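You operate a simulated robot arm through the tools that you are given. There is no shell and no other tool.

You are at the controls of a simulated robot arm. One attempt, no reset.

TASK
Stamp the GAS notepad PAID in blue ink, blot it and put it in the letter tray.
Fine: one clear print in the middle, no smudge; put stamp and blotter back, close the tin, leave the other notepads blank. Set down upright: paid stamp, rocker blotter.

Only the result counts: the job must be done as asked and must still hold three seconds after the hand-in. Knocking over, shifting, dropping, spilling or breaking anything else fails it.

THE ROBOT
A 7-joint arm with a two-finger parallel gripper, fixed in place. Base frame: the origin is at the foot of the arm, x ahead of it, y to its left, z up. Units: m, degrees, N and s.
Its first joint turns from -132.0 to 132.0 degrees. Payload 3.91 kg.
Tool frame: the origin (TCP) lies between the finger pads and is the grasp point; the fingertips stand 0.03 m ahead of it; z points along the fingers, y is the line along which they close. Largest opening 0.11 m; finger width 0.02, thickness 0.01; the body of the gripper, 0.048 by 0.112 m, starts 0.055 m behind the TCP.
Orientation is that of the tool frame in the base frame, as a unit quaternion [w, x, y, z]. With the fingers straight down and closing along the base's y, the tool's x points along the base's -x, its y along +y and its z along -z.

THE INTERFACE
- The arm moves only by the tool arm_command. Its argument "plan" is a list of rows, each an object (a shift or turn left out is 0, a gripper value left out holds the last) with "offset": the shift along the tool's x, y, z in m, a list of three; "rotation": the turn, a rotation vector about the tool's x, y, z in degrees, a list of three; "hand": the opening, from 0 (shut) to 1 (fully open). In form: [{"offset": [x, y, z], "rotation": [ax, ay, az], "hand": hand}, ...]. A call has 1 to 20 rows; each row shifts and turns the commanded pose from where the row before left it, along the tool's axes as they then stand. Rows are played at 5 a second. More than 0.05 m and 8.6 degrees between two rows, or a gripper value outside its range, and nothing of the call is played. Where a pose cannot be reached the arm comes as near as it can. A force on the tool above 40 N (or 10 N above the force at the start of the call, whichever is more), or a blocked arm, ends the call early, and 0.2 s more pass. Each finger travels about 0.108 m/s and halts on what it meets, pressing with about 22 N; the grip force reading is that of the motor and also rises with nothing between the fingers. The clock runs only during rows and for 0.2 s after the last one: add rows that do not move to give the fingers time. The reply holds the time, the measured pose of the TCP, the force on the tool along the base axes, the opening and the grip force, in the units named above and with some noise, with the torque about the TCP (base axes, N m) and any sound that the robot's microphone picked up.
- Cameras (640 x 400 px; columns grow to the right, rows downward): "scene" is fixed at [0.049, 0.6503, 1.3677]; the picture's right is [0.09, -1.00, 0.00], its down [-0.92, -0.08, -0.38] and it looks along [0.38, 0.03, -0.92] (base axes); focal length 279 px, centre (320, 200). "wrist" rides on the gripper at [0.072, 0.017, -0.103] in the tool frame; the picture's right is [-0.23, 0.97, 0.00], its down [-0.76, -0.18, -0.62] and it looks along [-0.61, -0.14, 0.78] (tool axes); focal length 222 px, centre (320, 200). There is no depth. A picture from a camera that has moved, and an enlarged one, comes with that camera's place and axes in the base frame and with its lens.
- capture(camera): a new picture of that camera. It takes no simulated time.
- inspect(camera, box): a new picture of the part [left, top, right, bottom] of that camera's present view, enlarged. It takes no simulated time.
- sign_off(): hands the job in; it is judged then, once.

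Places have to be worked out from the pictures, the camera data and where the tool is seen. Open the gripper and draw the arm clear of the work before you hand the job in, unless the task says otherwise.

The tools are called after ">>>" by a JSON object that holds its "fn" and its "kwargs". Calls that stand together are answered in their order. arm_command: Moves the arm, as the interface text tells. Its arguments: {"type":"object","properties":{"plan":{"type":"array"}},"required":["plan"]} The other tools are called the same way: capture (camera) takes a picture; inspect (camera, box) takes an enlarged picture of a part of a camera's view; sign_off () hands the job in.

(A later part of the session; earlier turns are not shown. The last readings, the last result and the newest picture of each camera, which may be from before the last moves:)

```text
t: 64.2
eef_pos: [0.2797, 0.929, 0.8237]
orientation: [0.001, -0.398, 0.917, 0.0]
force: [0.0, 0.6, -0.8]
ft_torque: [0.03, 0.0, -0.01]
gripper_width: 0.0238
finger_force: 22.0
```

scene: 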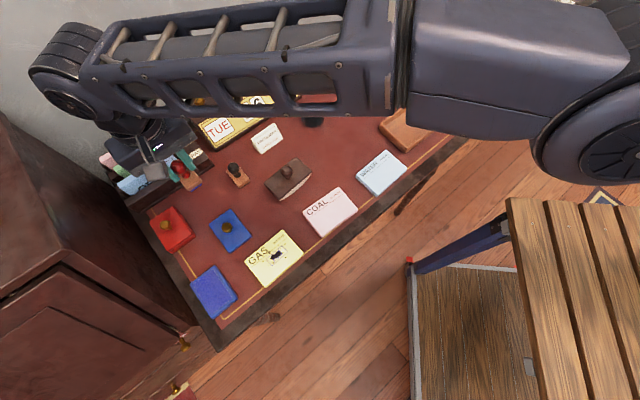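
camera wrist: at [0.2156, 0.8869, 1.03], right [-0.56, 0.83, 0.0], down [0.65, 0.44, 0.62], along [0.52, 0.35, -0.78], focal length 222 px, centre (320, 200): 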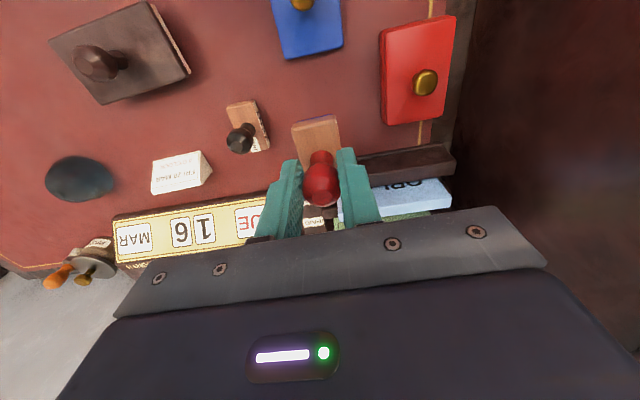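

>>> {"fn": "arm_command", "kwargs": {"plan": [{"offset": [0, 0, 0.001]}, {}]}}

>>> {"fn": "inspect", "kwargs": {"camera": "wrist", "box": [240, 80, 420, 220]}}

>>> {"fn": "inspect", "kwargs": {"camera": "scene", "box": [190, 170, 230, 210]}}

```text
t: 64.8
eef_pos: [0.2798, 0.9296, 0.8227]
orientation: [0.0, -0.399, 0.917, 0.0]
force: [1.1, 0.4, 1.1]
ft_torque: [0.0, -0.01, 0.0]
gripper_width: 0.0236
finger_force: 22.3
```

```text
2.86 times, centred on (330, 150) of wrist
camera zoom: at [0.217, 0.8878, 0.9265], right [-0.56, 0.83, 0.0], down [0.65, 0.44, 0.62], along [0.52, 0.35, -0.78], focal length 635 px, centre (291, 343)
```

zoom: 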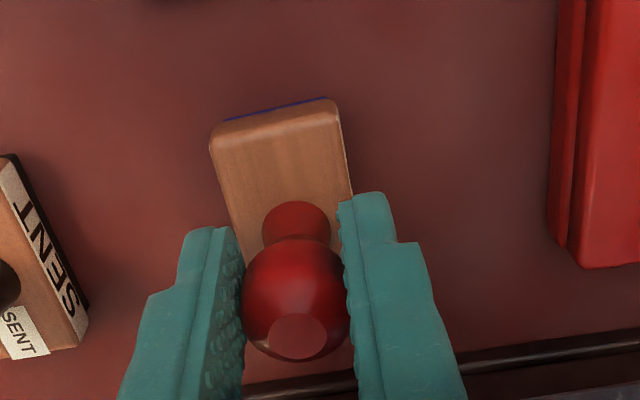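

```text
10.00 times, centred on (210, 190) of scene
camera zoom: at [0.049, 0.6503, 1.3677], right [0.09, -1.0, 0.0], down [-0.92, -0.08, -0.38], along [0.38, 0.03, -0.92], focal length 2791 px, centre (1420, 300)
```

zoom: 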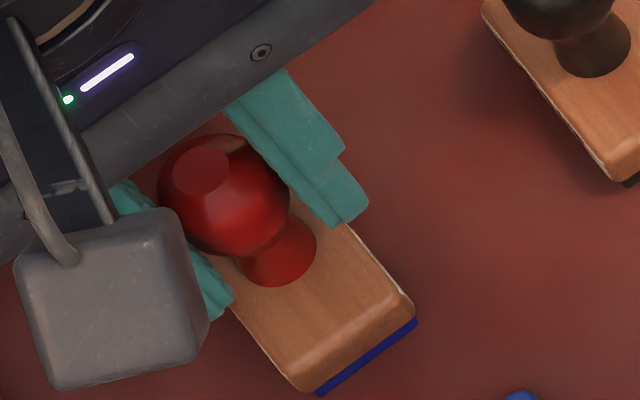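

The stamp's corners match the original image to within about a millimetre. Continuing 1 mm at a time to contact.

>>> {"fn": "arm_command", "kwargs": {"plan": [{"offset": [0, 0, 0.001]}, {}]}}

```text
t: 65.4
eef_pos: [0.2797, 0.9284, 0.8224]
orientation: [0.001, -0.399, 0.917, 0.002]
force: [-0.2, 2.8, 9.5]
ft_torque: [-0.01, 0.07, -0.01]
gripper_width: 0.0234
finger_force: 21.8
```

Contact felt (9.5 N). Releasing the knob gently.

>>> {"fn": "arm_command", "kwargs": {"plan": [{"hand": 0.25}, {"hand": 0.35}, {"hand": 0.5}, {}, {}]}}

>>> {"fn": "inspect", "kwargs": {"camera": "wrist", "box": [240, 80, 420, 220]}}

>>> {"fn": "inspect", "kwargs": {"camera": "scene", "box": [190, 170, 230, 210]}}

```text
t: 66.6
eef_pos: [0.278, 0.9287, 0.8224]
orientation: [0.0, -0.4, 0.917, 0.0]
force: [-0.2, -0.6, 0.0]
ft_torque: [0.0, 0.0, 0.01]
gripper_width: 0.0549
finger_force: 0.1
```

```text
2.86 times, centred on (330, 150) of wrist
camera zoom: at [0.2171, 0.8874, 0.9253], right [-0.56, 0.83, 0.0], down [0.65, 0.44, 0.62], along [0.52, 0.35, -0.78], focal length 635 px, centre (291, 343)
```

zoom: 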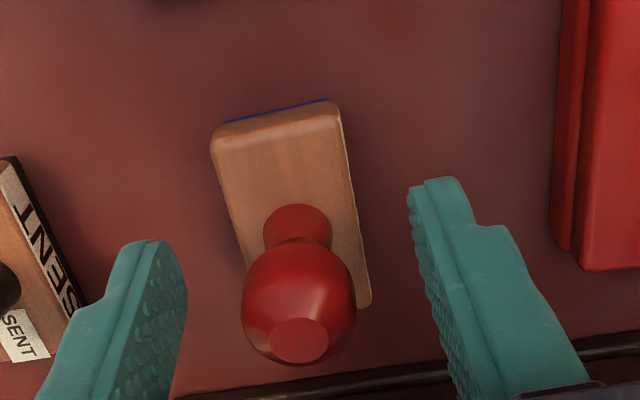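

```text
10.00 times, centred on (210, 190) of scene
camera zoom: at [0.049, 0.6503, 1.3677], right [0.09, -1.0, 0.0], down [-0.92, -0.08, -0.38], along [0.38, 0.03, -0.92], focal length 2791 px, centre (1420, 300)
```

zoom: 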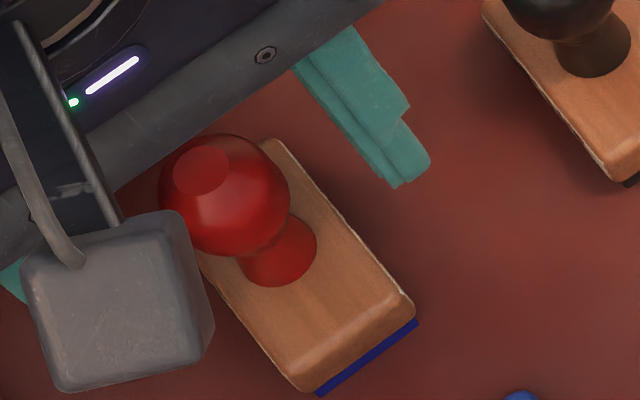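

The PAID stamp stands upright on its original spot. I'm rising clear and moving above the rocker blotter, whose knob I triangulate at (0.333, 0.750, z≈0.826) with a yaw about +4° from the desk.

>>> {"fn": "arm_command", "kwargs": {"plan": [{"offset": [0, 0, -0.01]}, {"offset": [0, 0, -0.03]}, {"offset": [0, 0, -0.04]}, {"offset": [0, 0, -0.03]}, {"offset": [0.0238, -0.0405, 0]}, {"offset": [0.0238, -0.0405, 0]}, {"offset": [0.0237, -0.0405, 0]}, {"offset": [0.0237, -0.0406, 0], "rotation": [0, 0, -2]}, {}, {}]}}

>>> {"fn": "capture", "kwargs": {"camera": "wrist"}}

>>> {"fn": "inspect", "kwargs": {"camera": "wrist", "box": [220, 60, 440, 220]}}

>>> {"fn": "capture", "kwargs": {"camera": "scene"}}

```text
t: 68.8
eef_pos: [0.3355, 0.7474, 0.931]
orientation: [-0.001, -0.414, 0.91, 0.0]
force: [0.4, -0.4, 0.3]
ft_torque: [0.03, -0.03, 0.0]
gripper_width: 0.0551
finger_force: 0.1
```

```text
taken
camera wrist: at [0.2734, 0.7045, 1.0357], right [-0.59, 0.81, 0.0], down [0.63, 0.46, 0.62], along [0.51, 0.36, -0.78], focal length 222 px, centre (320, 200)
```

wrist: 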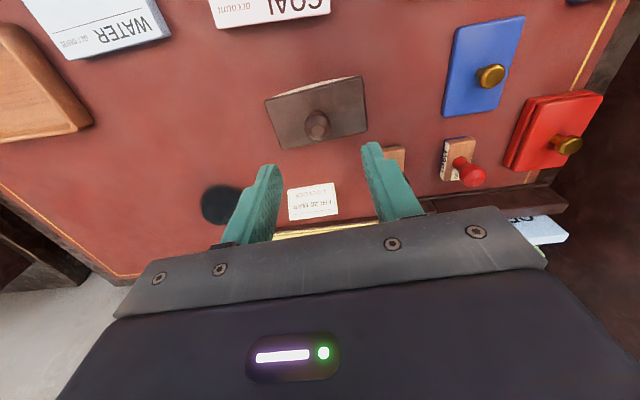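

```text
2.50 times, centred on (330, 140) of wrist
camera zoom: at [0.2734, 0.7045, 1.0357], right [-0.59, 0.81, 0.0], down [0.63, 0.46, 0.62], along [0.51, 0.36, -0.78], focal length 555 px, centre (295, 350)
```

zoom: 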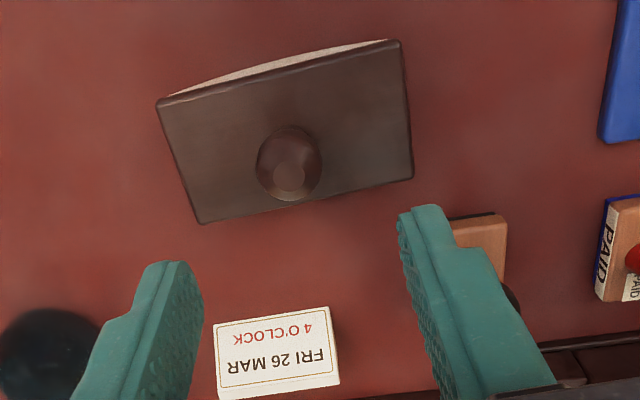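

```text
taken
```

scene: 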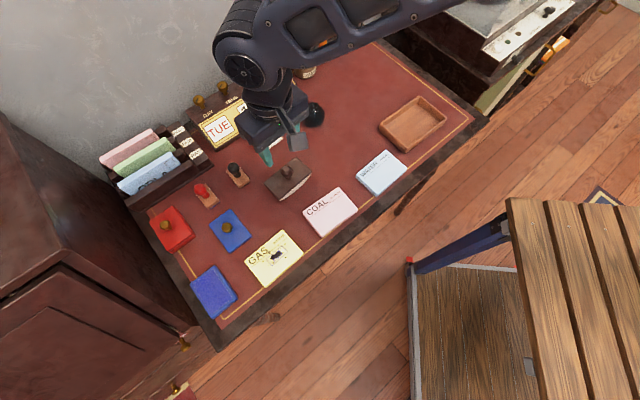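

The blotter is aligned with the tool, its knob about 4 mm off my axis toward the wall, and its board top is near z≈0.784. I'm correcting and descending part way.

>>> {"fn": "arm_command", "kwargs": {"plan": [{"offset": [-0.0045, -0.0025, 0]}, {"offset": [0, 0, 0.03]}, {"offset": [0, 0, 0.025]}, {}, {}]}}

>>> {"fn": "inspect", "kwargs": {"camera": "wrist", "box": [220, 60, 440, 220]}}

```text
t: 70.0
eef_pos: [0.3378, 0.7505, 0.8785]
orientation: [0.0, -0.415, 0.91, 0.0]
force: [-0.6, -0.4, 0.2]
ft_torque: [0.01, 0.02, 0.01]
gripper_width: 0.0551
finger_force: 0.0
```

```text
2.50 times, centred on (330, 140) of wrist
camera zoom: at [0.2773, 0.7075, 0.9815], right [-0.59, 0.81, 0.0], down [0.63, 0.46, 0.62], along [0.51, 0.36, -0.78], focal length 555 px, centre (295, 350)
```

zoom: 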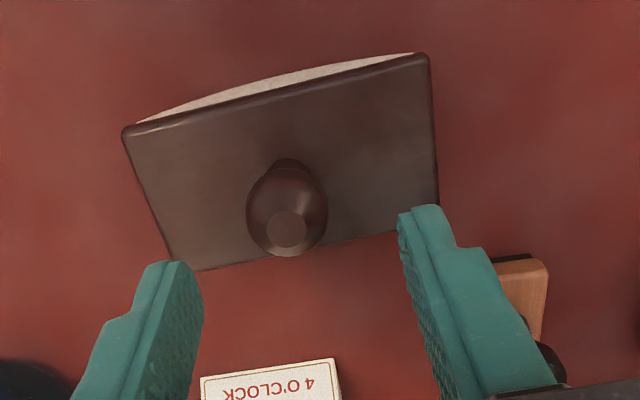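

Alignment looks good to about 2 mm. Descending to the knob.

>>> {"fn": "arm_command", "kwargs": {"plan": [{"offset": [0.001, -0.001, 0.02]}, {"offset": [0, 0, 0.015]}, {"offset": [0, 0, 0.012]}, {"offset": [0, 0, 0.007]}, {}]}}

>>> {"fn": "inspect", "kwargs": {"camera": "wrist", "box": [220, 80, 440, 240]}}

>>> {"fn": "inspect", "kwargs": {"camera": "scene", "box": [240, 130, 340, 210]}}

```text
t: 71.2
eef_pos: [0.3385, 0.7493, 0.8229]
orientation: [0.0, -0.414, 0.91, 0.0]
force: [0.1, 0.3, 0.5]
ft_torque: [0.02, 0.0, -0.01]
gripper_width: 0.055
finger_force: 0.0
```

```text
2.50 times, centred on (330, 160) of wrist
camera zoom: at [0.2771, 0.7057, 0.9265], right [-0.59, 0.81, 0.0], down [0.63, 0.46, 0.62], along [0.51, 0.36, -0.78], focal length 555 px, centre (295, 300)
```

zoom: 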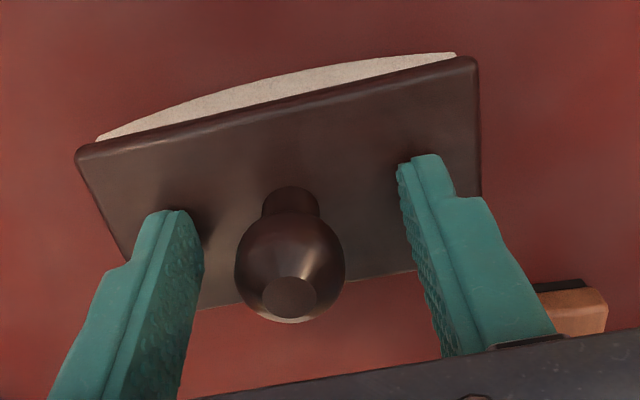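

```text
5.00 times, centred on (290, 170) of scene
camera zoom: at [0.049, 0.6503, 1.3677], right [0.09, -1.0, 0.0], down [-0.92, -0.08, -0.38], along [0.38, 0.03, -0.92], focal length 1395 px, centre (470, 350)
```

zoom: 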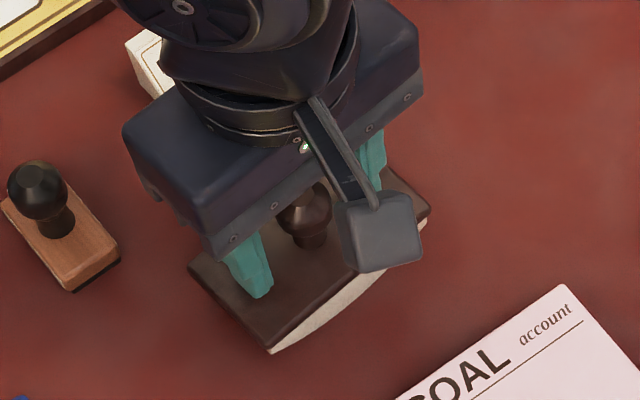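

The knob is centred. Closing the grip on the blotter.

>>> {"fn": "arm_command", "kwargs": {"plan": [{"hand": 0.35}, {"hand": 0.2}, {"hand": 0.0}, {}, {}]}}

>>> {"fn": "inspect", "kwargs": {"camera": "wrist", "box": [220, 80, 440, 240]}}

```text
t: 72.4
eef_pos: [0.3375, 0.7493, 0.8225]
orientation: [0.0, -0.416, 0.91, 0.0]
force: [-0.3, 0.5, 1.8]
ft_torque: [0.03, 0.04, -0.03]
gripper_width: 0.0253
finger_force: 22.3
```

```text
2.50 times, centred on (330, 160) of wrist
camera zoom: at [0.277, 0.7057, 0.9267], right [-0.59, 0.81, 0.0], down [0.63, 0.46, 0.62], along [0.51, 0.36, -0.78], focal length 555 px, centre (295, 300)
```

zoom: 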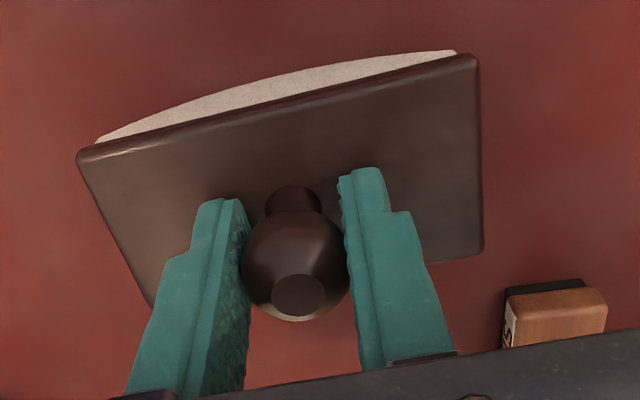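

The blotter is gripped (25.3 mm). I'm lifting it straight up and carrying it over the print, stopping well above the paper.

>>> {"fn": "arm_command", "kwargs": {"plan": [{"offset": [0, 0, -0.005]}, {"offset": [0, 0, -0.015]}, {"offset": [0, 0, -0.035]}, {"offset": [0, 0, -0.0435]}, {}, {"offset": [0.0289, 0.0339, 0]}, {"offset": [0.0289, 0.0339, 0]}, {"offset": [0.0289, 0.0339, 0]}, {"offset": [0.0288, 0.034, 0]}, {"rotation": [0, 0, 2.5]}, {}, {}]}}

>>> {"fn": "capture", "kwargs": {"camera": "wrist"}}

>>> {"fn": "capture", "kwargs": {"camera": "scene"}}

>>> {"fn": "inspect", "kwargs": {"camera": "wrist", "box": [220, 40, 440, 200]}}

```text
t: 75.0
eef_pos: [0.16, 0.7504, 0.9219]
orientation: [0.0, -0.394, 0.919, 0.0]
force: [-1.0, -0.5, -2.7]
ft_torque: [-0.02, 0.03, 0.0]
gripper_width: 0.0254
finger_force: 21.5
```

```text
taken
camera wrist: at [0.0979, 0.71, 1.0253], right [-0.55, 0.84, 0.0], down [0.65, 0.43, 0.62], along [0.52, 0.34, -0.78], focal length 222 px, centre (320, 200)
```

wrist: 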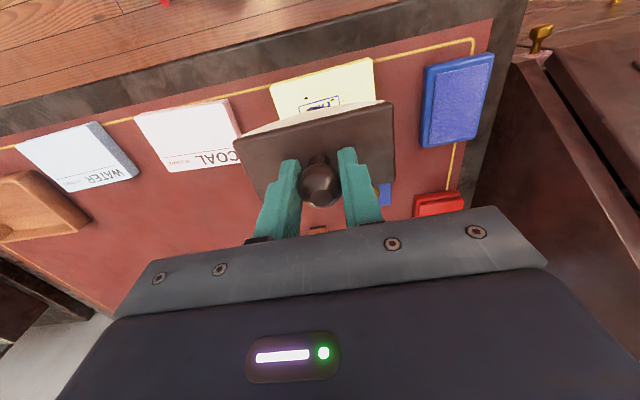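

```text
taken
```

scene: 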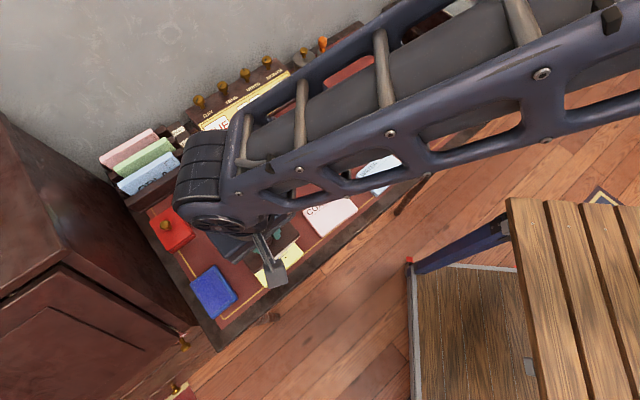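

```text
2.50 times, centred on (330, 120) of wrist
camera zoom: at [0.0979, 0.71, 1.0253], right [-0.55, 0.84, 0.0], down [0.65, 0.43, 0.62], along [0.52, 0.34, -0.78], focal length 555 px, centre (295, 400)
```

zoom: 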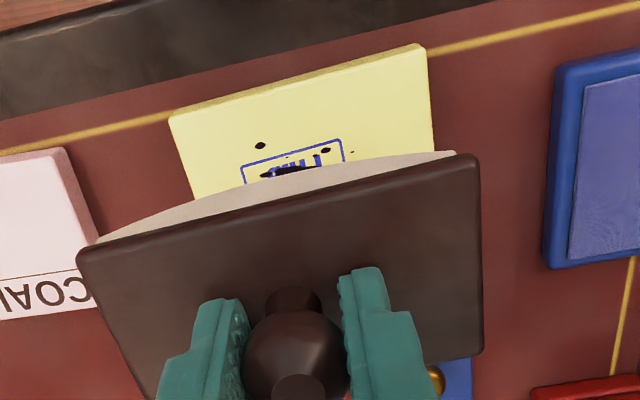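

The print centre lies directly beneath the TCP (within 2 mm) and the blotter hangs level. Lowering to about 1 cm above the paper.

>>> {"fn": "arm_command", "kwargs": {"plan": [{"offset": [0, 0.001, 0.03]}, {"offset": [0, 0, 0.025]}, {"offset": [0, 0, 0.015]}, {"offset": [0, 0, 0.009]}, {"offset": [0, 0, 0.004]}, {}, {}]}}

>>> {"fn": "inspect", "kwargs": {"camera": "wrist", "box": [200, 20, 460, 200]}}

```text
t: 76.7
eef_pos: [0.1605, 0.7515, 0.8402]
orientation: [0.001, -0.395, 0.919, 0.001]
force: [0.6, -3.5, 12.1]
ft_torque: [-0.25, -0.06, 0.0]
gripper_width: 0.0251
finger_force: 22.1
stopped in row 7: the force on the tool passed its limit at 41 N (the readings are from after the stop); the commanded pose is now the measured one
```

```text
2.22 times, centred on (330, 110) of wrist
camera zoom: at [0.0966, 0.7113, 0.9442], right [-0.55, 0.84, 0.0], down [0.65, 0.43, 0.63], along [0.52, 0.35, -0.78], focal length 494 px, centre (298, 400)
```

zoom: 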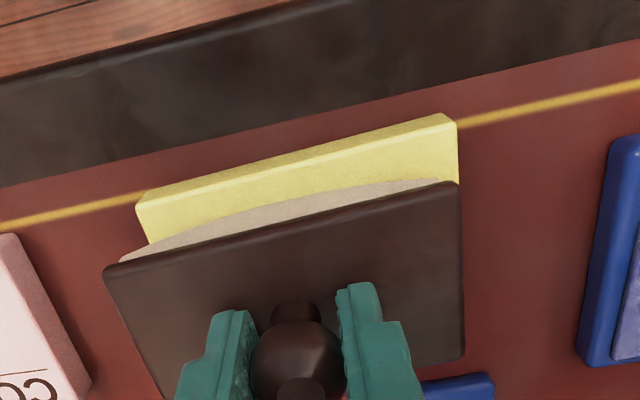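

My descent overshot a little: the blotter met the paper at 41 N and the motion stopped, now resting at about 12 N. Blotter and pad show no shift in the image. I'll check the steady state with idle rows.

>>> {"fn": "arm_command", "kwargs": {"plan": [{}, {}]}}

>>> {"fn": "capture", "kwargs": {"camera": "scene"}}

```text
t: 77.3
eef_pos: [0.1586, 0.7525, 0.8411]
orientation: [0.002, -0.395, 0.919, 0.003]
force: [0.0, -2.5, 17.0]
ft_torque: [-0.2, -0.05, 0.02]
gripper_width: 0.0252
finger_force: 21.7
```

```text
taken
```

scene: 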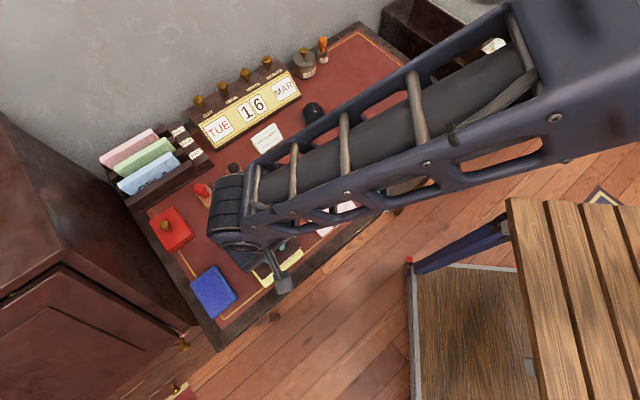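

Steady at 17 N with little side load. Now rocking toward the right, rolling without slip: 12° first, with the hand moving sideways to match.

>>> {"fn": "arm_command", "kwargs": {"plan": [{"offset": [0, -0.0044, 0], "rotation": [-4, 0, 0]}, {"offset": [0, -0.0044, -0.0004], "rotation": [-4, 0, 0]}, {"offset": [0, -0.00436, -0.0007], "rotation": [-4, 0, 0]}, {}]}}

>>> {"fn": "inspect", "kwargs": {"camera": "wrist", "box": [200, 20, 460, 200]}}

```text
t: 78.3
eef_pos: [0.1675, 0.7448, 0.8406]
orientation: [-0.04, -0.393, 0.913, 0.098]
force: [2.4, -1.1, 19.6]
ft_torque: [-0.11, -0.15, 0.02]
gripper_width: 0.025
finger_force: 21.7
```

```text
2.22 times, centred on (330, 110) of wrist
camera zoom: at [0.1222, 0.6872, 0.9455], right [-0.53, 0.82, 0.21], down [0.74, 0.34, 0.57], along [0.4, 0.46, -0.79], focal length 494 px, centre (298, 400)
```

zoom: 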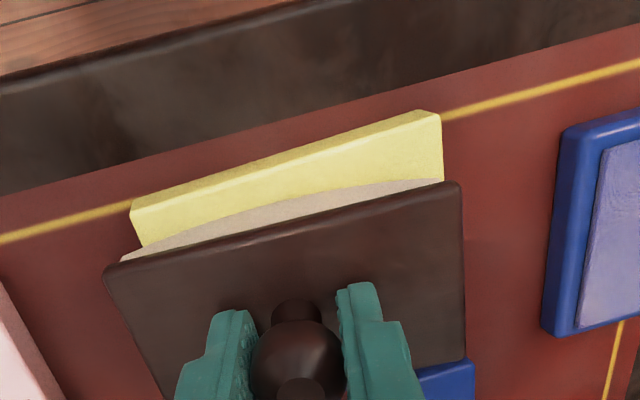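

Rolling cleanly: 19.6 N down and almost no lateral force. Continuing to 24°.

>>> {"fn": "arm_command", "kwargs": {"plan": [{"offset": [0, -0.0043, -0.001], "rotation": [-4, 0, 0]}, {"offset": [0, -0.0042, -0.0014], "rotation": [-4, 0, 0]}, {"offset": [0, -0.004, -0.0018], "rotation": [-4, 0, 0]}, {}]}}

>>> {"fn": "inspect", "kwargs": {"camera": "wrist", "box": [200, 20, 460, 200]}}

```text
t: 79.3
eef_pos: [0.1788, 0.7346, 0.8427]
orientation: [-0.081, -0.386, 0.898, 0.193]
force: [-0.9, 4.3, 31.8]
ft_torque: [-0.02, 0.01, 0.02]
gripper_width: 0.0247
finger_force: 21.9
```

```text
2.22 times, centred on (330, 110) of wrist
camera zoom: at [0.1473, 0.6631, 0.9432], right [-0.49, 0.78, 0.4], down [0.83, 0.26, 0.5], along [0.28, 0.57, -0.77], focal length 494 px, centre (298, 400)
```

zoom: 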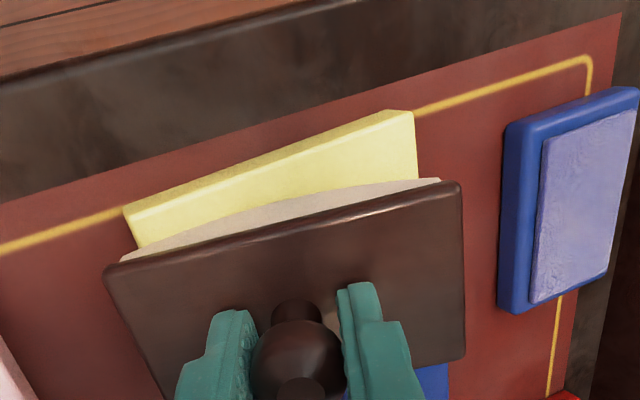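

The force rises to 32 N at the extreme, so R is a bit larger than assumed, but there's no side slip. I'm rolling back to level along the same path.

>>> {"fn": "arm_command", "kwargs": {"plan": [{"offset": [0, 0.0039, 0.0019], "rotation": [4, 0, 0]}, {"offset": [0, 0.0041, 0.0016], "rotation": [4, 0, 0]}, {"offset": [0, 0.0042, 0.0013], "rotation": [4, 0, 0]}, {"offset": [0, 0.0043, 0.001], "rotation": [4, 0, 0]}, {"offset": [0, 0.0044, 0.0007], "rotation": [4, 0, 0]}, {"offset": [0, 0.0044, 0.0003], "rotation": [4, 0, 0]}, {}]}}

>>> {"fn": "inspect", "kwargs": {"camera": "wrist", "box": [200, 20, 460, 200]}}

```text
t: 80.9
eef_pos: [0.1589, 0.7514, 0.8394]
orientation: [0.001, -0.394, 0.919, 0.0]
force: [5.3, -0.5, 14.7]
ft_torque: [-0.01, -0.29, 0.0]
gripper_width: 0.0254
finger_force: 21.8
```

```text
2.22 times, centred on (330, 110) of wrist
camera zoom: at [0.0967, 0.7105, 0.9437], right [-0.55, 0.84, 0.0], down [0.65, 0.43, 0.62], along [0.52, 0.34, -0.78], focal length 494 px, centre (298, 400)
```

zoom: 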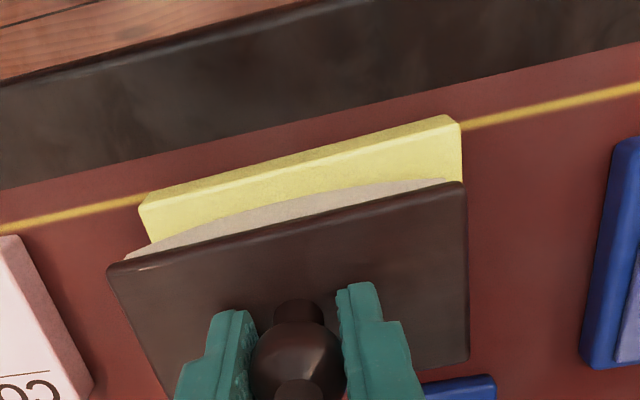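

Level again at 15 N with the blotter steady in the hand. Now rocking toward the left in the same way.

>>> {"fn": "arm_command", "kwargs": {"plan": [{"offset": [0, 0.0044, 0], "rotation": [4, 0, 0]}, {"offset": [0, 0.0044, -0.0004], "rotation": [4, 0, 0]}, {"offset": [0, 0.00436, -0.0008], "rotation": [4, 0, 0]}, {}]}}

```text
t: 81.9
eef_pos: [0.1481, 0.7629, 0.839]
orientation: [0.042, -0.393, 0.914, -0.095]
force: [-1.7, -0.2, 6.3]
ft_torque: [0.07, 0.06, 0.03]
gripper_width: 0.0252
finger_force: 22.4
```

The force fell to 6 N on this side, so I'm pressing a touch more as I continue to −24°.

>>> {"fn": "arm_command", "kwargs": {"plan": [{"offset": [0, 0.0043, -0.0003], "rotation": [4, 0, 0]}, {"offset": [0, 0.0042, -0.0011], "rotation": [4, 0, 0]}, {"offset": [0, 0.004, -0.0014], "rotation": [4, 0, 0]}, {}]}}

>>> {"fn": "inspect", "kwargs": {"camera": "wrist", "box": [200, 20, 460, 200]}}

```text
t: 82.9
eef_pos: [0.1397, 0.7713, 0.8409]
orientation: [0.084, -0.385, 0.899, -0.189]
force: [-0.2, 0.2, 30.7]
ft_torque: [0.12, 0.23, 0.04]
gripper_width: 0.0252
finger_force: 21.9
```

```text
2.22 times, centred on (330, 110) of wrist
camera zoom: at [0.0482, 0.7572, 0.9295], right [-0.49, 0.78, -0.39], down [0.46, 0.61, 0.65], along [0.74, 0.14, -0.66], focal length 494 px, centre (298, 400)
```

zoom: 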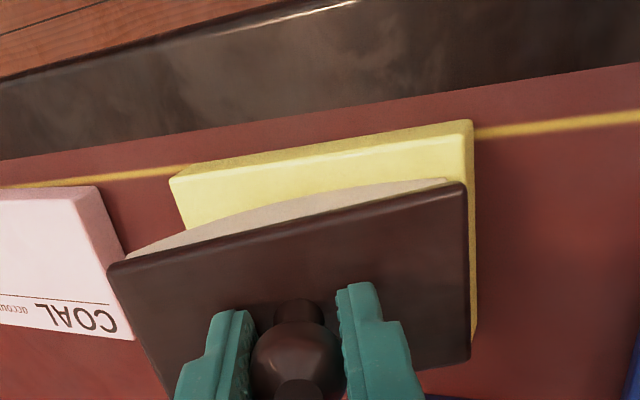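

Both ends of the print are now rolled over. Rolling back to level.

>>> {"fn": "arm_command", "kwargs": {"plan": [{"offset": [0, -0.0039, 0.0015], "rotation": [-4, 0, 0]}, {"offset": [0, -0.0041, 0.0013], "rotation": [-4, 0, 0]}, {"offset": [0, -0.0043, 0.0006], "rotation": [-4, 0, 0]}, {"offset": [0, -0.0043, 0.0011], "rotation": [-4, 0, 0]}, {"offset": [0, -0.0044, 0.0007], "rotation": [-4, 0, 0]}, {"offset": [0, -0.0044, 0.0003], "rotation": [-4, 0, 0]}, {}]}}

```text
t: 84.5
eef_pos: [0.159, 0.7528, 0.8399]
orientation: [0.0, -0.395, 0.919, 0.001]
force: [1.8, -0.5, 14.6]
ft_torque: [0.0, -0.03, -0.05]
gripper_width: 0.0252
finger_force: 22.0
```

Level again, 14.6 N, with no side load. Lifting the blotter straight off and moving aside enough to see the print.

>>> {"fn": "arm_command", "kwargs": {"plan": [{}, {"offset": [0, 0, -0.003]}, {"offset": [0, 0, -0.007]}, {"offset": [0, 0, -0.02]}, {"offset": [0, 0, -0.03]}, {"offset": [0, 0, -0.03]}, {}]}}

>>> {"fn": "capture", "kwargs": {"camera": "wrist"}}

>>> {"fn": "inspect", "kwargs": {"camera": "wrist", "box": [240, 40, 400, 140]}}

```text
t: 86.1
eef_pos: [0.1587, 0.7525, 0.9296]
orientation: [0.0, -0.395, 0.919, 0.001]
force: [0.3, 0.4, -3.5]
ft_torque: [0.01, 0.02, -0.01]
gripper_width: 0.025
finger_force: 22.4
```

```text
taken
camera wrist: at [0.0969, 0.7112, 1.0335], right [-0.55, 0.84, 0.0], down [0.65, 0.43, 0.62], along [0.52, 0.34, -0.78], focal length 222 px, centre (320, 200)
```

wrist: 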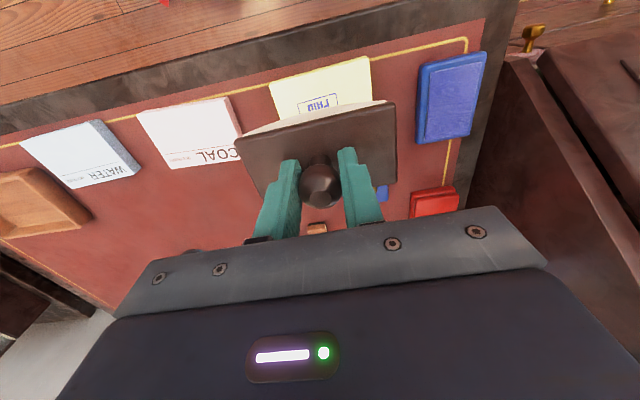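

```text
4.00 times, centred on (320, 90) of wrist
camera zoom: at [0.0969, 0.7112, 1.0335], right [-0.55, 0.84, 0.0], down [0.65, 0.43, 0.62], along [0.52, 0.34, -0.78], focal length 888 px, centre (320, 640)
```

zoom: 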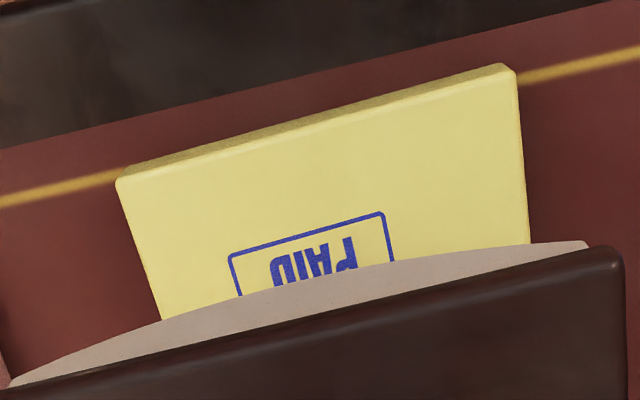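

The puddle is gone: a crisp blue PAID print, upright with the GAS header, no smear. I'm carrying the blotter back over its original place.

>>> {"fn": "arm_command", "kwargs": {"plan": [{"rotation": [0, 0, -2.5]}, {"offset": [-0.0288, -0.0343, 0]}, {"offset": [-0.0288, -0.0343, 0]}, {"offset": [-0.0288, -0.0343, 0]}, {"offset": [-0.0289, -0.0343, 0]}, {}, {"offset": [0, 0, 0.03]}, {"offset": [0, 0, 0.03]}, {"offset": [0, 0, 0.025]}, {}, {}]}}

>>> {"fn": "inspect", "kwargs": {"camera": "scene", "box": [255, 150, 325, 205]}}

>>> {"fn": "inspect", "kwargs": {"camera": "wrist", "box": [220, 80, 440, 240]}}

>>> {"fn": "inspect", "kwargs": {"camera": "scene", "box": [230, 215, 320, 300]}}

```text
t: 88.5
eef_pos: [0.3383, 0.7495, 0.8441]
orientation: [0.0, -0.415, 0.91, 0.001]
force: [0.7, 0.3, -3.7]
ft_torque: [-0.02, -0.01, 0.0]
gripper_width: 0.0251
finger_force: 21.8
```

```text
7.27 times, centred on (290, 178) of scene
camera zoom: at [0.049, 0.6503, 1.3677], right [0.09, -1.0, 0.0], down [-0.92, -0.08, -0.38], along [0.38, 0.03, -0.92], focal length 2030 px, centre (538, 364)
```

zoom: 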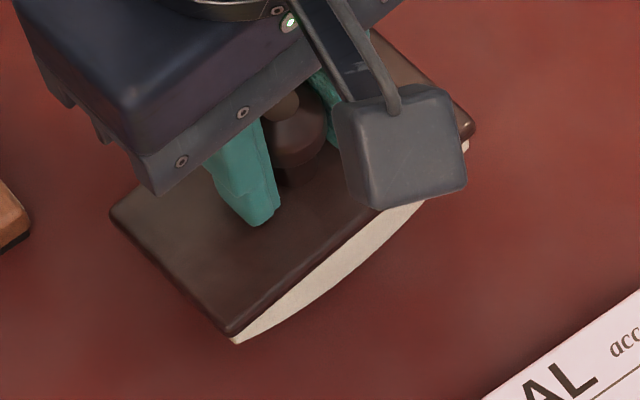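

```text
2.50 times, centred on (330, 160) of wrist
camera zoom: at [0.2777, 0.7056, 0.9473], right [-0.59, 0.81, 0.0], down [0.63, 0.46, 0.62], along [0.51, 0.37, -0.78], focal length 555 px, centre (295, 300)
```

zoom: 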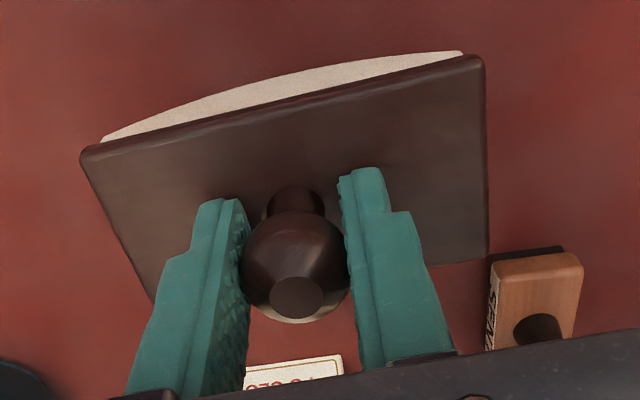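

```text
4.71 times, centred on (275, 258) of scene
camera zoom: at [0.049, 0.6503, 1.3677], right [0.09, -1.0, 0.0], down [-0.92, -0.08, -0.38], along [0.38, 0.03, -0.92], focal length 1313 px, centre (532, -71)
```

zoom: 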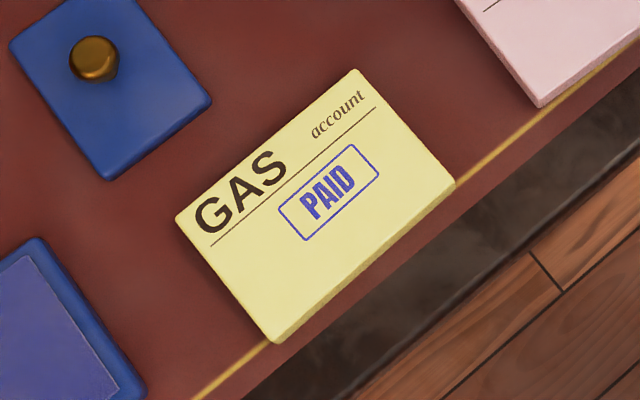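

The print is clean and the blotter's projected touchdown matches its original corners to within about a millimetre. Lowering gently.

>>> {"fn": "arm_command", "kwargs": {"plan": [{"offset": [0, 0, 0.008]}, {"offset": [0, 0, 0.006]}, {"offset": [0, 0, 0.003]}, {}]}}

```text
t: 89.5
eef_pos: [0.3384, 0.7506, 0.8282]
orientation: [0.0, -0.414, 0.91, 0.001]
force: [-0.7, -0.4, -2.6]
ft_torque: [-0.05, 0.01, -0.03]
gripper_width: 0.0252
finger_force: 22.2
```

>>> {"fn": "arm_command", "kwargs": {"plan": [{"offset": [0, 0, 0.0015]}, {"offset": [0, 0, 0.0015]}, {}]}}

```text
t: 90.3
eef_pos: [0.3393, 0.7497, 0.8247]
orientation: [0.001, -0.415, 0.91, 0.002]
force: [0.5, -0.1, -3.3]
ft_torque: [-0.04, -0.01, 0.02]
gripper_width: 0.0254
finger_force: 22.1
```

>>> {"fn": "arm_command", "kwargs": {"plan": [{"offset": [0, 0, 0.001]}, {"offset": [0, 0, 0.001]}, {}]}}

```text
t: 91.1
eef_pos: [0.3385, 0.7491, 0.823]
orientation: [0.001, -0.415, 0.91, 0.002]
force: [0.6, -0.5, -2.6]
ft_torque: [0.03, -0.01, 0.01]
gripper_width: 0.0249
finger_force: 21.7
```

Still hanging (−3 N). Another millimetre at a time.

>>> {"fn": "arm_command", "kwargs": {"plan": [{"offset": [0, 0, 0.001]}, {}]}}

```text
t: 91.7
eef_pos: [0.3382, 0.7489, 0.8218]
orientation: [0.0, -0.414, 0.91, 0.002]
force: [-0.1, -0.7, 3.1]
ft_torque: [-0.18, 0.14, 0.0]
gripper_width: 0.0253
finger_force: 22.4
```

Touchdown (+3 N). Releasing the knob slowly.

>>> {"fn": "arm_command", "kwargs": {"plan": [{"offset": [0, 0, 0.0005]}, {"hand": 0.25}, {"hand": 0.3}, {"hand": 0.4}, {"hand": 0.5}, {}]}}

>>> {"fn": "inspect", "kwargs": {"camera": "wrist", "box": [220, 80, 440, 240]}}

>>> {"fn": "inspect", "kwargs": {"camera": "scene", "box": [255, 150, 325, 205]}}

```text
t: 93.1
eef_pos: [0.339, 0.7497, 0.8223]
orientation: [0.001, -0.415, 0.91, 0.001]
force: [-0.5, 0.0, 15.9]
ft_torque: [-0.08, 0.08, -0.02]
gripper_width: 0.0519
finger_force: 0.0
```

```text
2.50 times, centred on (330, 160) of wrist
camera zoom: at [0.2777, 0.7057, 0.9258], right [-0.59, 0.81, 0.0], down [0.63, 0.46, 0.63], along [0.51, 0.37, -0.78], focal length 555 px, centre (295, 300)
```

zoom: 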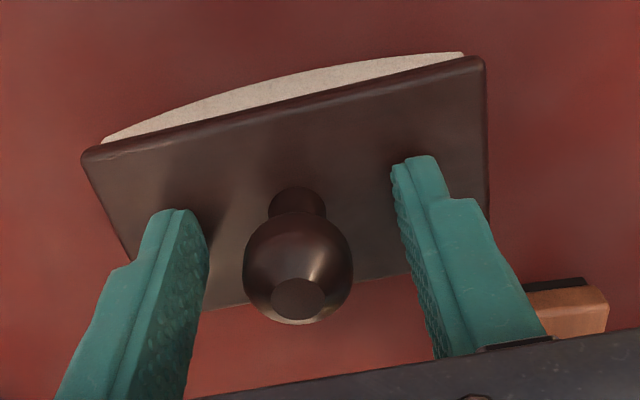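

```text
7.27 times, centred on (290, 178) of scene
camera zoom: at [0.049, 0.6503, 1.3677], right [0.09, -1.0, 0.0], down [-0.92, -0.08, -0.38], along [0.38, 0.03, -0.92], focal length 2030 px, centre (538, 364)
```

zoom: 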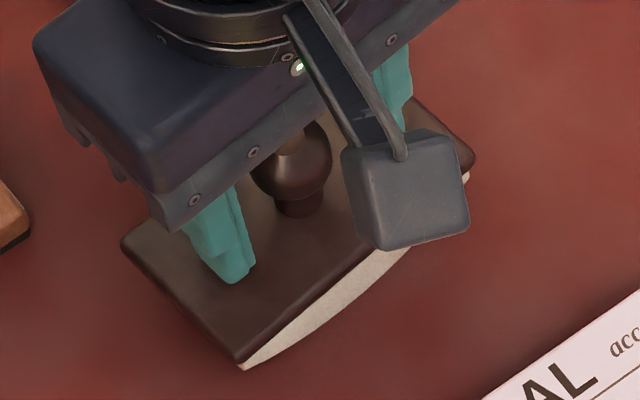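

The fingertips are pressing lightly on the board (16 N), so I'm easing straight up in small steps to let the blotter settle level.

>>> {"fn": "arm_command", "kwargs": {"plan": [{"offset": [0, 0, -0.001]}, {"offset": [0, 0, -0.001]}, {"offset": [0, 0, -0.002]}, {}]}}

>>> {"fn": "inspect", "kwargs": {"camera": "scene", "box": [255, 150, 325, 205]}}

```text
t: 94.1
eef_pos: [0.3378, 0.7504, 0.8253]
orientation: [0.0, -0.415, 0.91, 0.001]
force: [0.5, -0.2, -0.4]
ft_torque: [-0.03, -0.01, -0.01]
gripper_width: 0.0548
finger_force: 0.1
```

```text
7.27 times, centred on (290, 178) of scene
camera zoom: at [0.049, 0.6503, 1.3677], right [0.09, -1.0, 0.0], down [-0.92, -0.08, -0.38], along [0.38, 0.03, -0.92], focal length 2030 px, centre (538, 364)
```

zoom: 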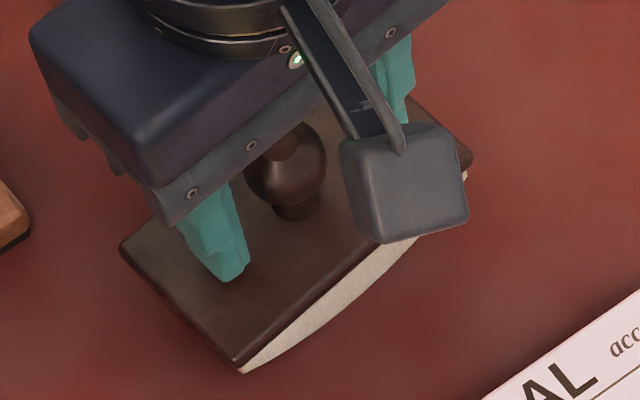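

The blotter looks slightly rocked to the left. I'm rising clear of it and checking whether it levels.

>>> {"fn": "arm_command", "kwargs": {"plan": [{"offset": [0, 0, -0.005]}, {"offset": [0, 0, -0.015]}, {"offset": [0, 0, -0.03]}, {"offset": [0, 0, -0.04]}, {}]}}

>>> {"fn": "inspect", "kwargs": {"camera": "scene", "box": [255, 150, 325, 205]}}

>>> {"fn": "inspect", "kwargs": {"camera": "wrist", "box": [220, 60, 440, 220]}}

```text
t: 95.3
eef_pos: [0.3388, 0.7513, 0.9175]
orientation: [0.001, -0.414, 0.91, 0.001]
force: [0.5, -0.6, -0.7]
ft_torque: [0.0, 0.01, 0.01]
gripper_width: 0.0552
finger_force: 0.0
```

```text
7.27 times, centred on (290, 178) of scene
camera zoom: at [0.049, 0.6503, 1.3677], right [0.09, -1.0, 0.0], down [-0.92, -0.08, -0.38], along [0.38, 0.03, -0.92], focal length 2030 px, centre (538, 364)
```

zoom: 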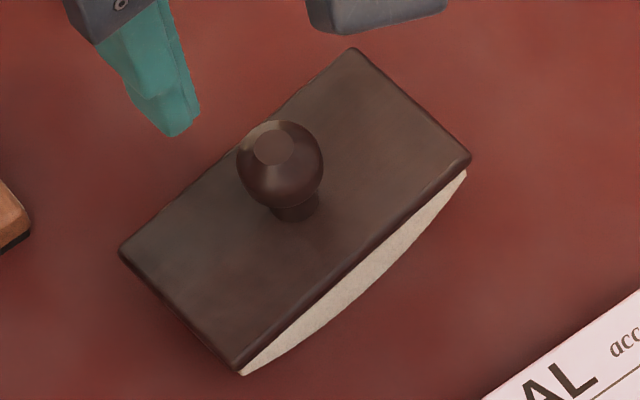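

```text
2.50 times, centred on (330, 140) of wrist
camera zoom: at [0.278, 0.7072, 1.0206], right [-0.59, 0.81, 0.0], down [0.63, 0.46, 0.62], along [0.51, 0.37, -0.78], focal length 555 px, centre (295, 350)
```

zoom: 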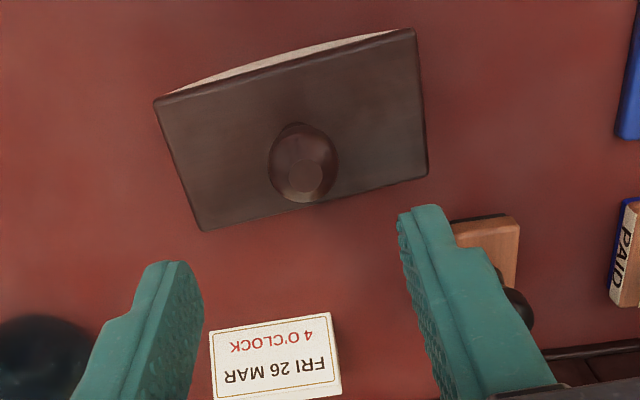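

The blotter is leaning a few degrees to the left after release. I'll wait a moment to see if it rocks back to level.

>>> {"fn": "arm_command", "kwargs": {"plan": [{}, {}, {}, {}, {}, {}, {}, {}, {}, {}]}}

>>> {"fn": "inspect", "kwargs": {"camera": "scene", "box": [255, 150, 325, 205]}}

```text
t: 97.5
eef_pos: [0.338, 0.7502, 0.9165]
orientation: [0.001, -0.415, 0.91, 0.001]
force: [-0.4, -0.8, 0.2]
ft_torque: [0.0, 0.01, 0.0]
gripper_width: 0.0551
finger_force: 0.1
```

```text
7.27 times, centred on (290, 178) of scene
camera zoom: at [0.049, 0.6503, 1.3677], right [0.09, -1.0, 0.0], down [-0.92, -0.08, -0.38], along [0.38, 0.03, -0.92], focal length 2030 px, centre (538, 364)
```

zoom: 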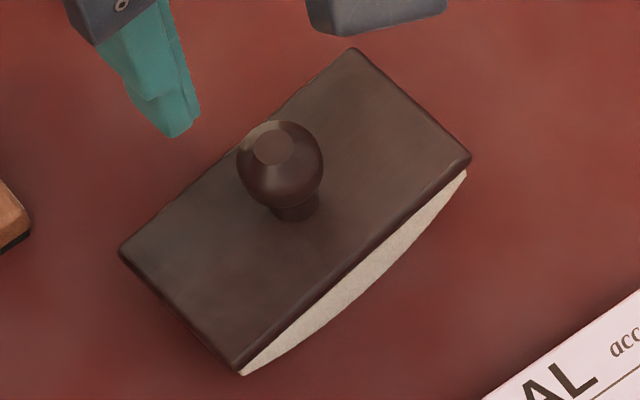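

The blotter is stable on its original spot, within about 3 mm and 3–4° of its starting attitude. Next is the lid: turning back to 45° and hovering over the parked lid's knob.

>>> {"fn": "arm_command", "kwargs": {"plan": [{"rotation": [0, 0, 4]}, {"offset": [0.0036, 0.0432, 0]}, {"offset": [0.0036, 0.0432, 0]}, {"offset": [0.0036, 0.0432, 0]}, {"offset": [0.0037, 0.0433, 0]}, {}, {"offset": [0, 0, 0.03]}, {"offset": [0, 0, 0.03]}, {}, {}]}}

>>> {"fn": "inspect", "kwargs": {"camera": "wrist", "box": [240, 80, 420, 220]}}

>>> {"fn": "capture", "kwargs": {"camera": "scene"}}

```text
t: 99.7
eef_pos: [0.2051, 0.8625, 0.8558]
orientation: [0.0, -0.383, 0.924, 0.001]
force: [0.1, 0.2, 0.0]
ft_torque: [0.03, 0.0, -0.05]
gripper_width: 0.0551
finger_force: 0.0
```

```text
2.86 times, centred on (330, 150) of wrist
camera zoom: at [0.1417, 0.8229, 0.9592], right [-0.53, 0.85, 0.0], down [0.66, 0.41, 0.62], along [0.53, 0.33, -0.78], focal length 635 px, centre (291, 343)
```

zoom: 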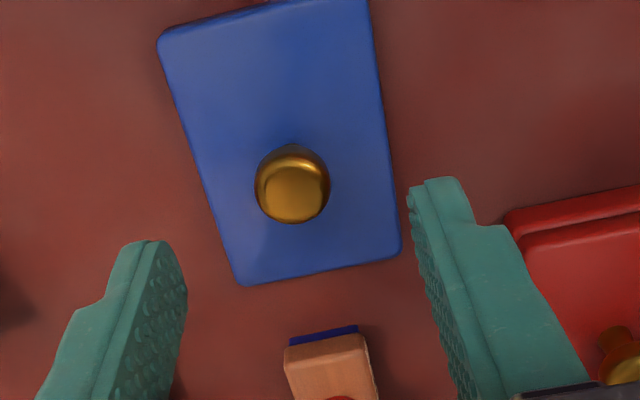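

```text
taken
```

scene: 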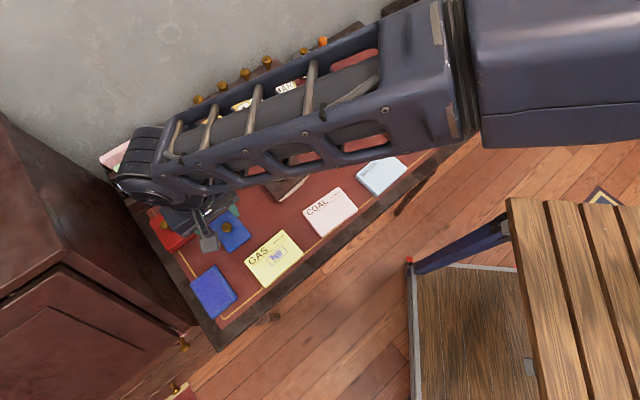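

The lid's knob is directly under the hand. Descending to the release height and gripping it.

>>> {"fn": "arm_command", "kwargs": {"plan": [{"offset": [0, 0, 0.02]}, {"offset": [0, 0, 0.018]}, {"offset": [0, 0, 0.01]}, {"offset": [0, 0, 0.004]}, {}, {"hand": 0.3}, {"hand": 0.15}, {"hand": 0.0}, {}, {}]}}

>>> {"fn": "inspect", "kwargs": {"camera": "wrist", "box": [240, 80, 420, 220]}}

```text
t: 101.9
eef_pos: [0.2068, 0.8615, 0.805]
orientation: [0.002, -0.383, 0.924, 0.001]
force: [0.2, -0.2, -0.2]
ft_torque: [-0.04, 0.0, 0.01]
gripper_width: 0.0205
finger_force: 22.1
```

```text
2.86 times, centred on (330, 150) of wrist
camera zoom: at [0.1421, 0.8217, 0.9073], right [-0.53, 0.85, 0.0], down [0.66, 0.41, 0.62], along [0.53, 0.33, -0.78], focal length 635 px, centre (291, 343)
```

zoom: 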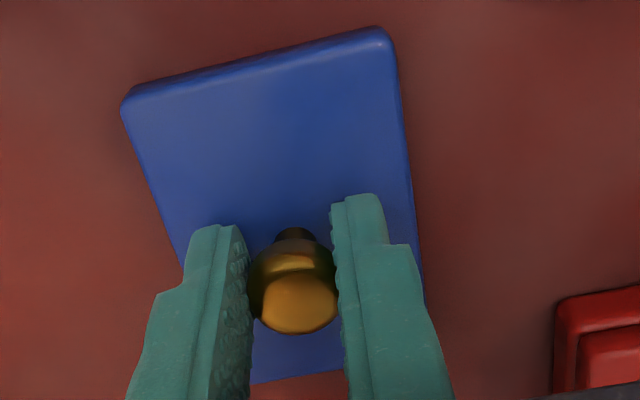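

The lid is gripped again (20.5 mm). Lifting it and carrying it back over the tin by exactly the reverse displacement.

>>> {"fn": "arm_command", "kwargs": {"plan": [{"offset": [0, 0, -0.004]}, {"offset": [0, 0, -0.012]}, {"offset": [0, 0, -0.03]}, {"offset": [0, 0, -0.03]}, {"offset": [0.0175, 0.0193, 0]}, {"offset": [0.0175, 0.0193, 0]}, {"offset": [0.0175, 0.0193, 0]}, {"offset": [0.0175, 0.0193, 0]}, {"offset": [0.0175, 0.0193, 0]}, {}, {}]}}

>>> {"fn": "capture", "kwargs": {"camera": "wrist"}}

>>> {"fn": "inspect", "kwargs": {"camera": "wrist", "box": [240, 60, 420, 200]}}

```text
t: 104.3
eef_pos: [0.077, 0.8688, 0.8799]
orientation: [0.0, -0.383, 0.924, 0.001]
force: [-0.3, 0.3, 0.0]
ft_torque: [-0.03, 0.0, 0.04]
gripper_width: 0.0204
finger_force: 21.6
```

```text
taken
camera wrist: at [0.0131, 0.8286, 0.9837], right [-0.53, 0.85, 0.0], down [0.66, 0.41, 0.62], along [0.53, 0.33, -0.78], focal length 222 px, centre (320, 200)
```

wrist: 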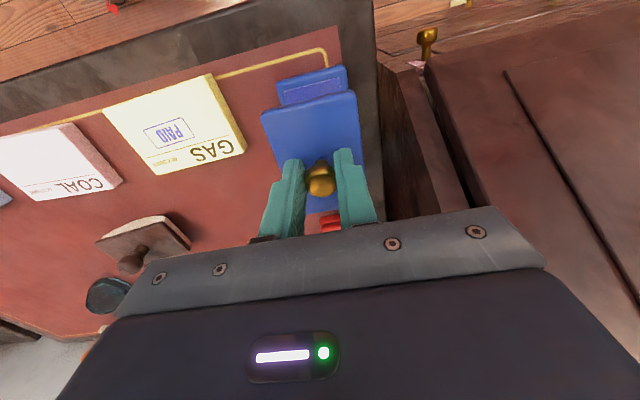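

```text
2.86 times, centred on (330, 130) of wrist
camera zoom: at [0.0131, 0.8286, 0.9837], right [-0.53, 0.85, 0.0], down [0.66, 0.41, 0.62], along [0.53, 0.33, -0.78], focal length 635 px, centre (291, 400)
```

zoom: 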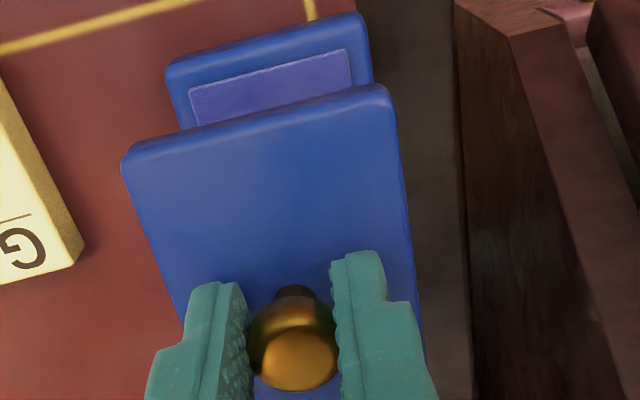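

The lid lines up over the tin as it did when I took it off. Lowering to just above closing height.

>>> {"fn": "arm_command", "kwargs": {"plan": [{"offset": [0, 0, 0.025]}, {"offset": [0, 0, 0.017]}, {"offset": [0, 0, 0.006]}, {}, {}]}}

>>> {"fn": "inspect", "kwargs": {"camera": "wrist", "box": [240, 60, 420, 200]}}

```text
t: 105.5
eef_pos: [0.0749, 0.8681, 0.8307]
orientation: [0.0, -0.383, 0.924, 0.001]
force: [-0.5, 0.5, -1.1]
ft_torque: [0.03, -0.01, 0.05]
gripper_width: 0.0201
finger_force: 22.2
```

```text
2.86 times, centred on (330, 130) of wrist
camera zoom: at [0.0122, 0.8277, 0.9348], right [-0.53, 0.85, 0.0], down [0.66, 0.41, 0.62], along [0.53, 0.33, -0.78], focal length 635 px, centre (291, 400)
```

zoom: 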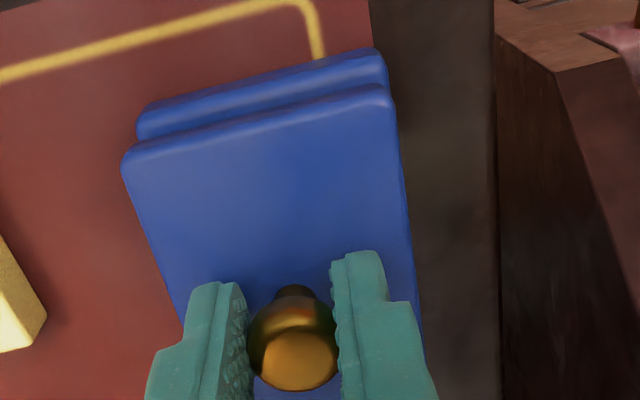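

The lid and tin edges are parallel and centred. Lowering in small steps until it seats.

>>> {"fn": "arm_command", "kwargs": {"plan": [{"offset": [0, 0, 0.003]}, {"offset": [0, 0, 0.003]}, {"offset": [0, 0, 0.0015]}, {}]}}

>>> {"fn": "inspect", "kwargs": {"camera": "wrist", "box": [240, 60, 420, 200]}}

```text
t: 106.5
eef_pos: [0.0768, 0.8678, 0.8243]
orientation: [0.001, -0.382, 0.924, 0.002]
force: [-0.7, 1.3, -1.0]
ft_torque: [0.0, -0.01, -0.03]
gripper_width: 0.0206
finger_force: 22.4
```

```text
2.86 times, centred on (330, 130) of wrist
camera zoom: at [0.0122, 0.8283, 0.9282], right [-0.53, 0.85, 0.0], down [0.66, 0.41, 0.62], along [0.53, 0.33, -0.78], focal length 635 px, centre (291, 400)
```

zoom: 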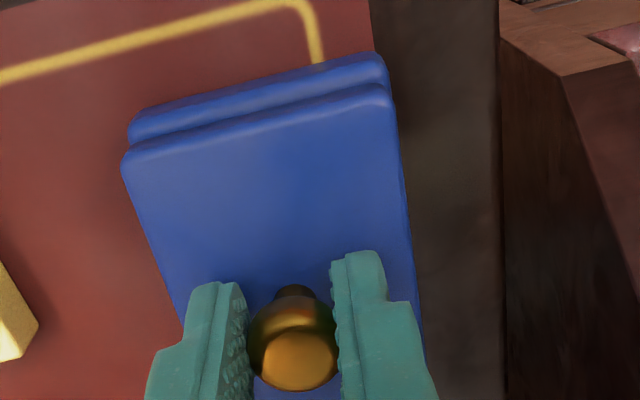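

>>> {"fn": "arm_command", "kwargs": {"plan": [{"offset": [0, 0, 0.0015]}, {"offset": [0, 0, 0.001]}, {}]}}

>>> {"fn": "inspect", "kwargs": {"camera": "wrist", "box": [240, 60, 420, 200]}}

```text
t: 107.3
eef_pos: [0.0761, 0.8671, 0.822]
orientation: [0.001, -0.383, 0.924, 0.001]
force: [-0.6, -0.7, -0.7]
ft_torque: [0.03, 0.03, 0.01]
gripper_width: 0.0206
finger_force: 21.9
```

```text
2.86 times, centred on (330, 130) of wrist
camera zoom: at [0.0124, 0.8285, 0.9259], right [-0.53, 0.85, 0.0], down [0.66, 0.41, 0.62], along [0.53, 0.33, -0.78], focal length 635 px, centre (291, 400)
```

zoom: 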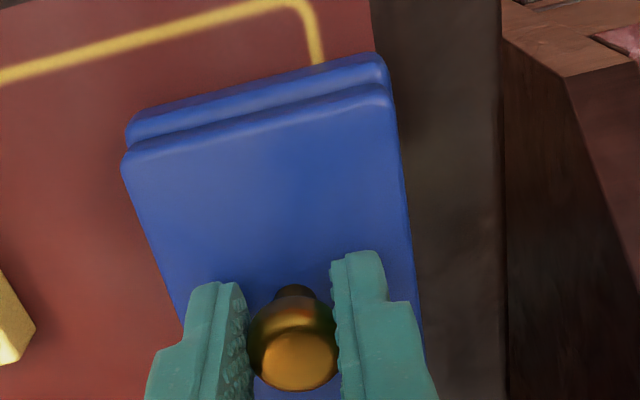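

No contact yet. A bit further down.

>>> {"fn": "arm_command", "kwargs": {"plan": [{"offset": [0, 0, 0.001]}, {"offset": [0, 0, 0.001]}, {}]}}

```text
t: 108.1
eef_pos: [0.0757, 0.8681, 0.82]
orientation: [0.001, -0.383, 0.924, 0.002]
force: [0.1, -0.6, -0.3]
ft_torque: [-0.02, 0.02, 0.01]
gripper_width: 0.0204
finger_force: 22.3
```

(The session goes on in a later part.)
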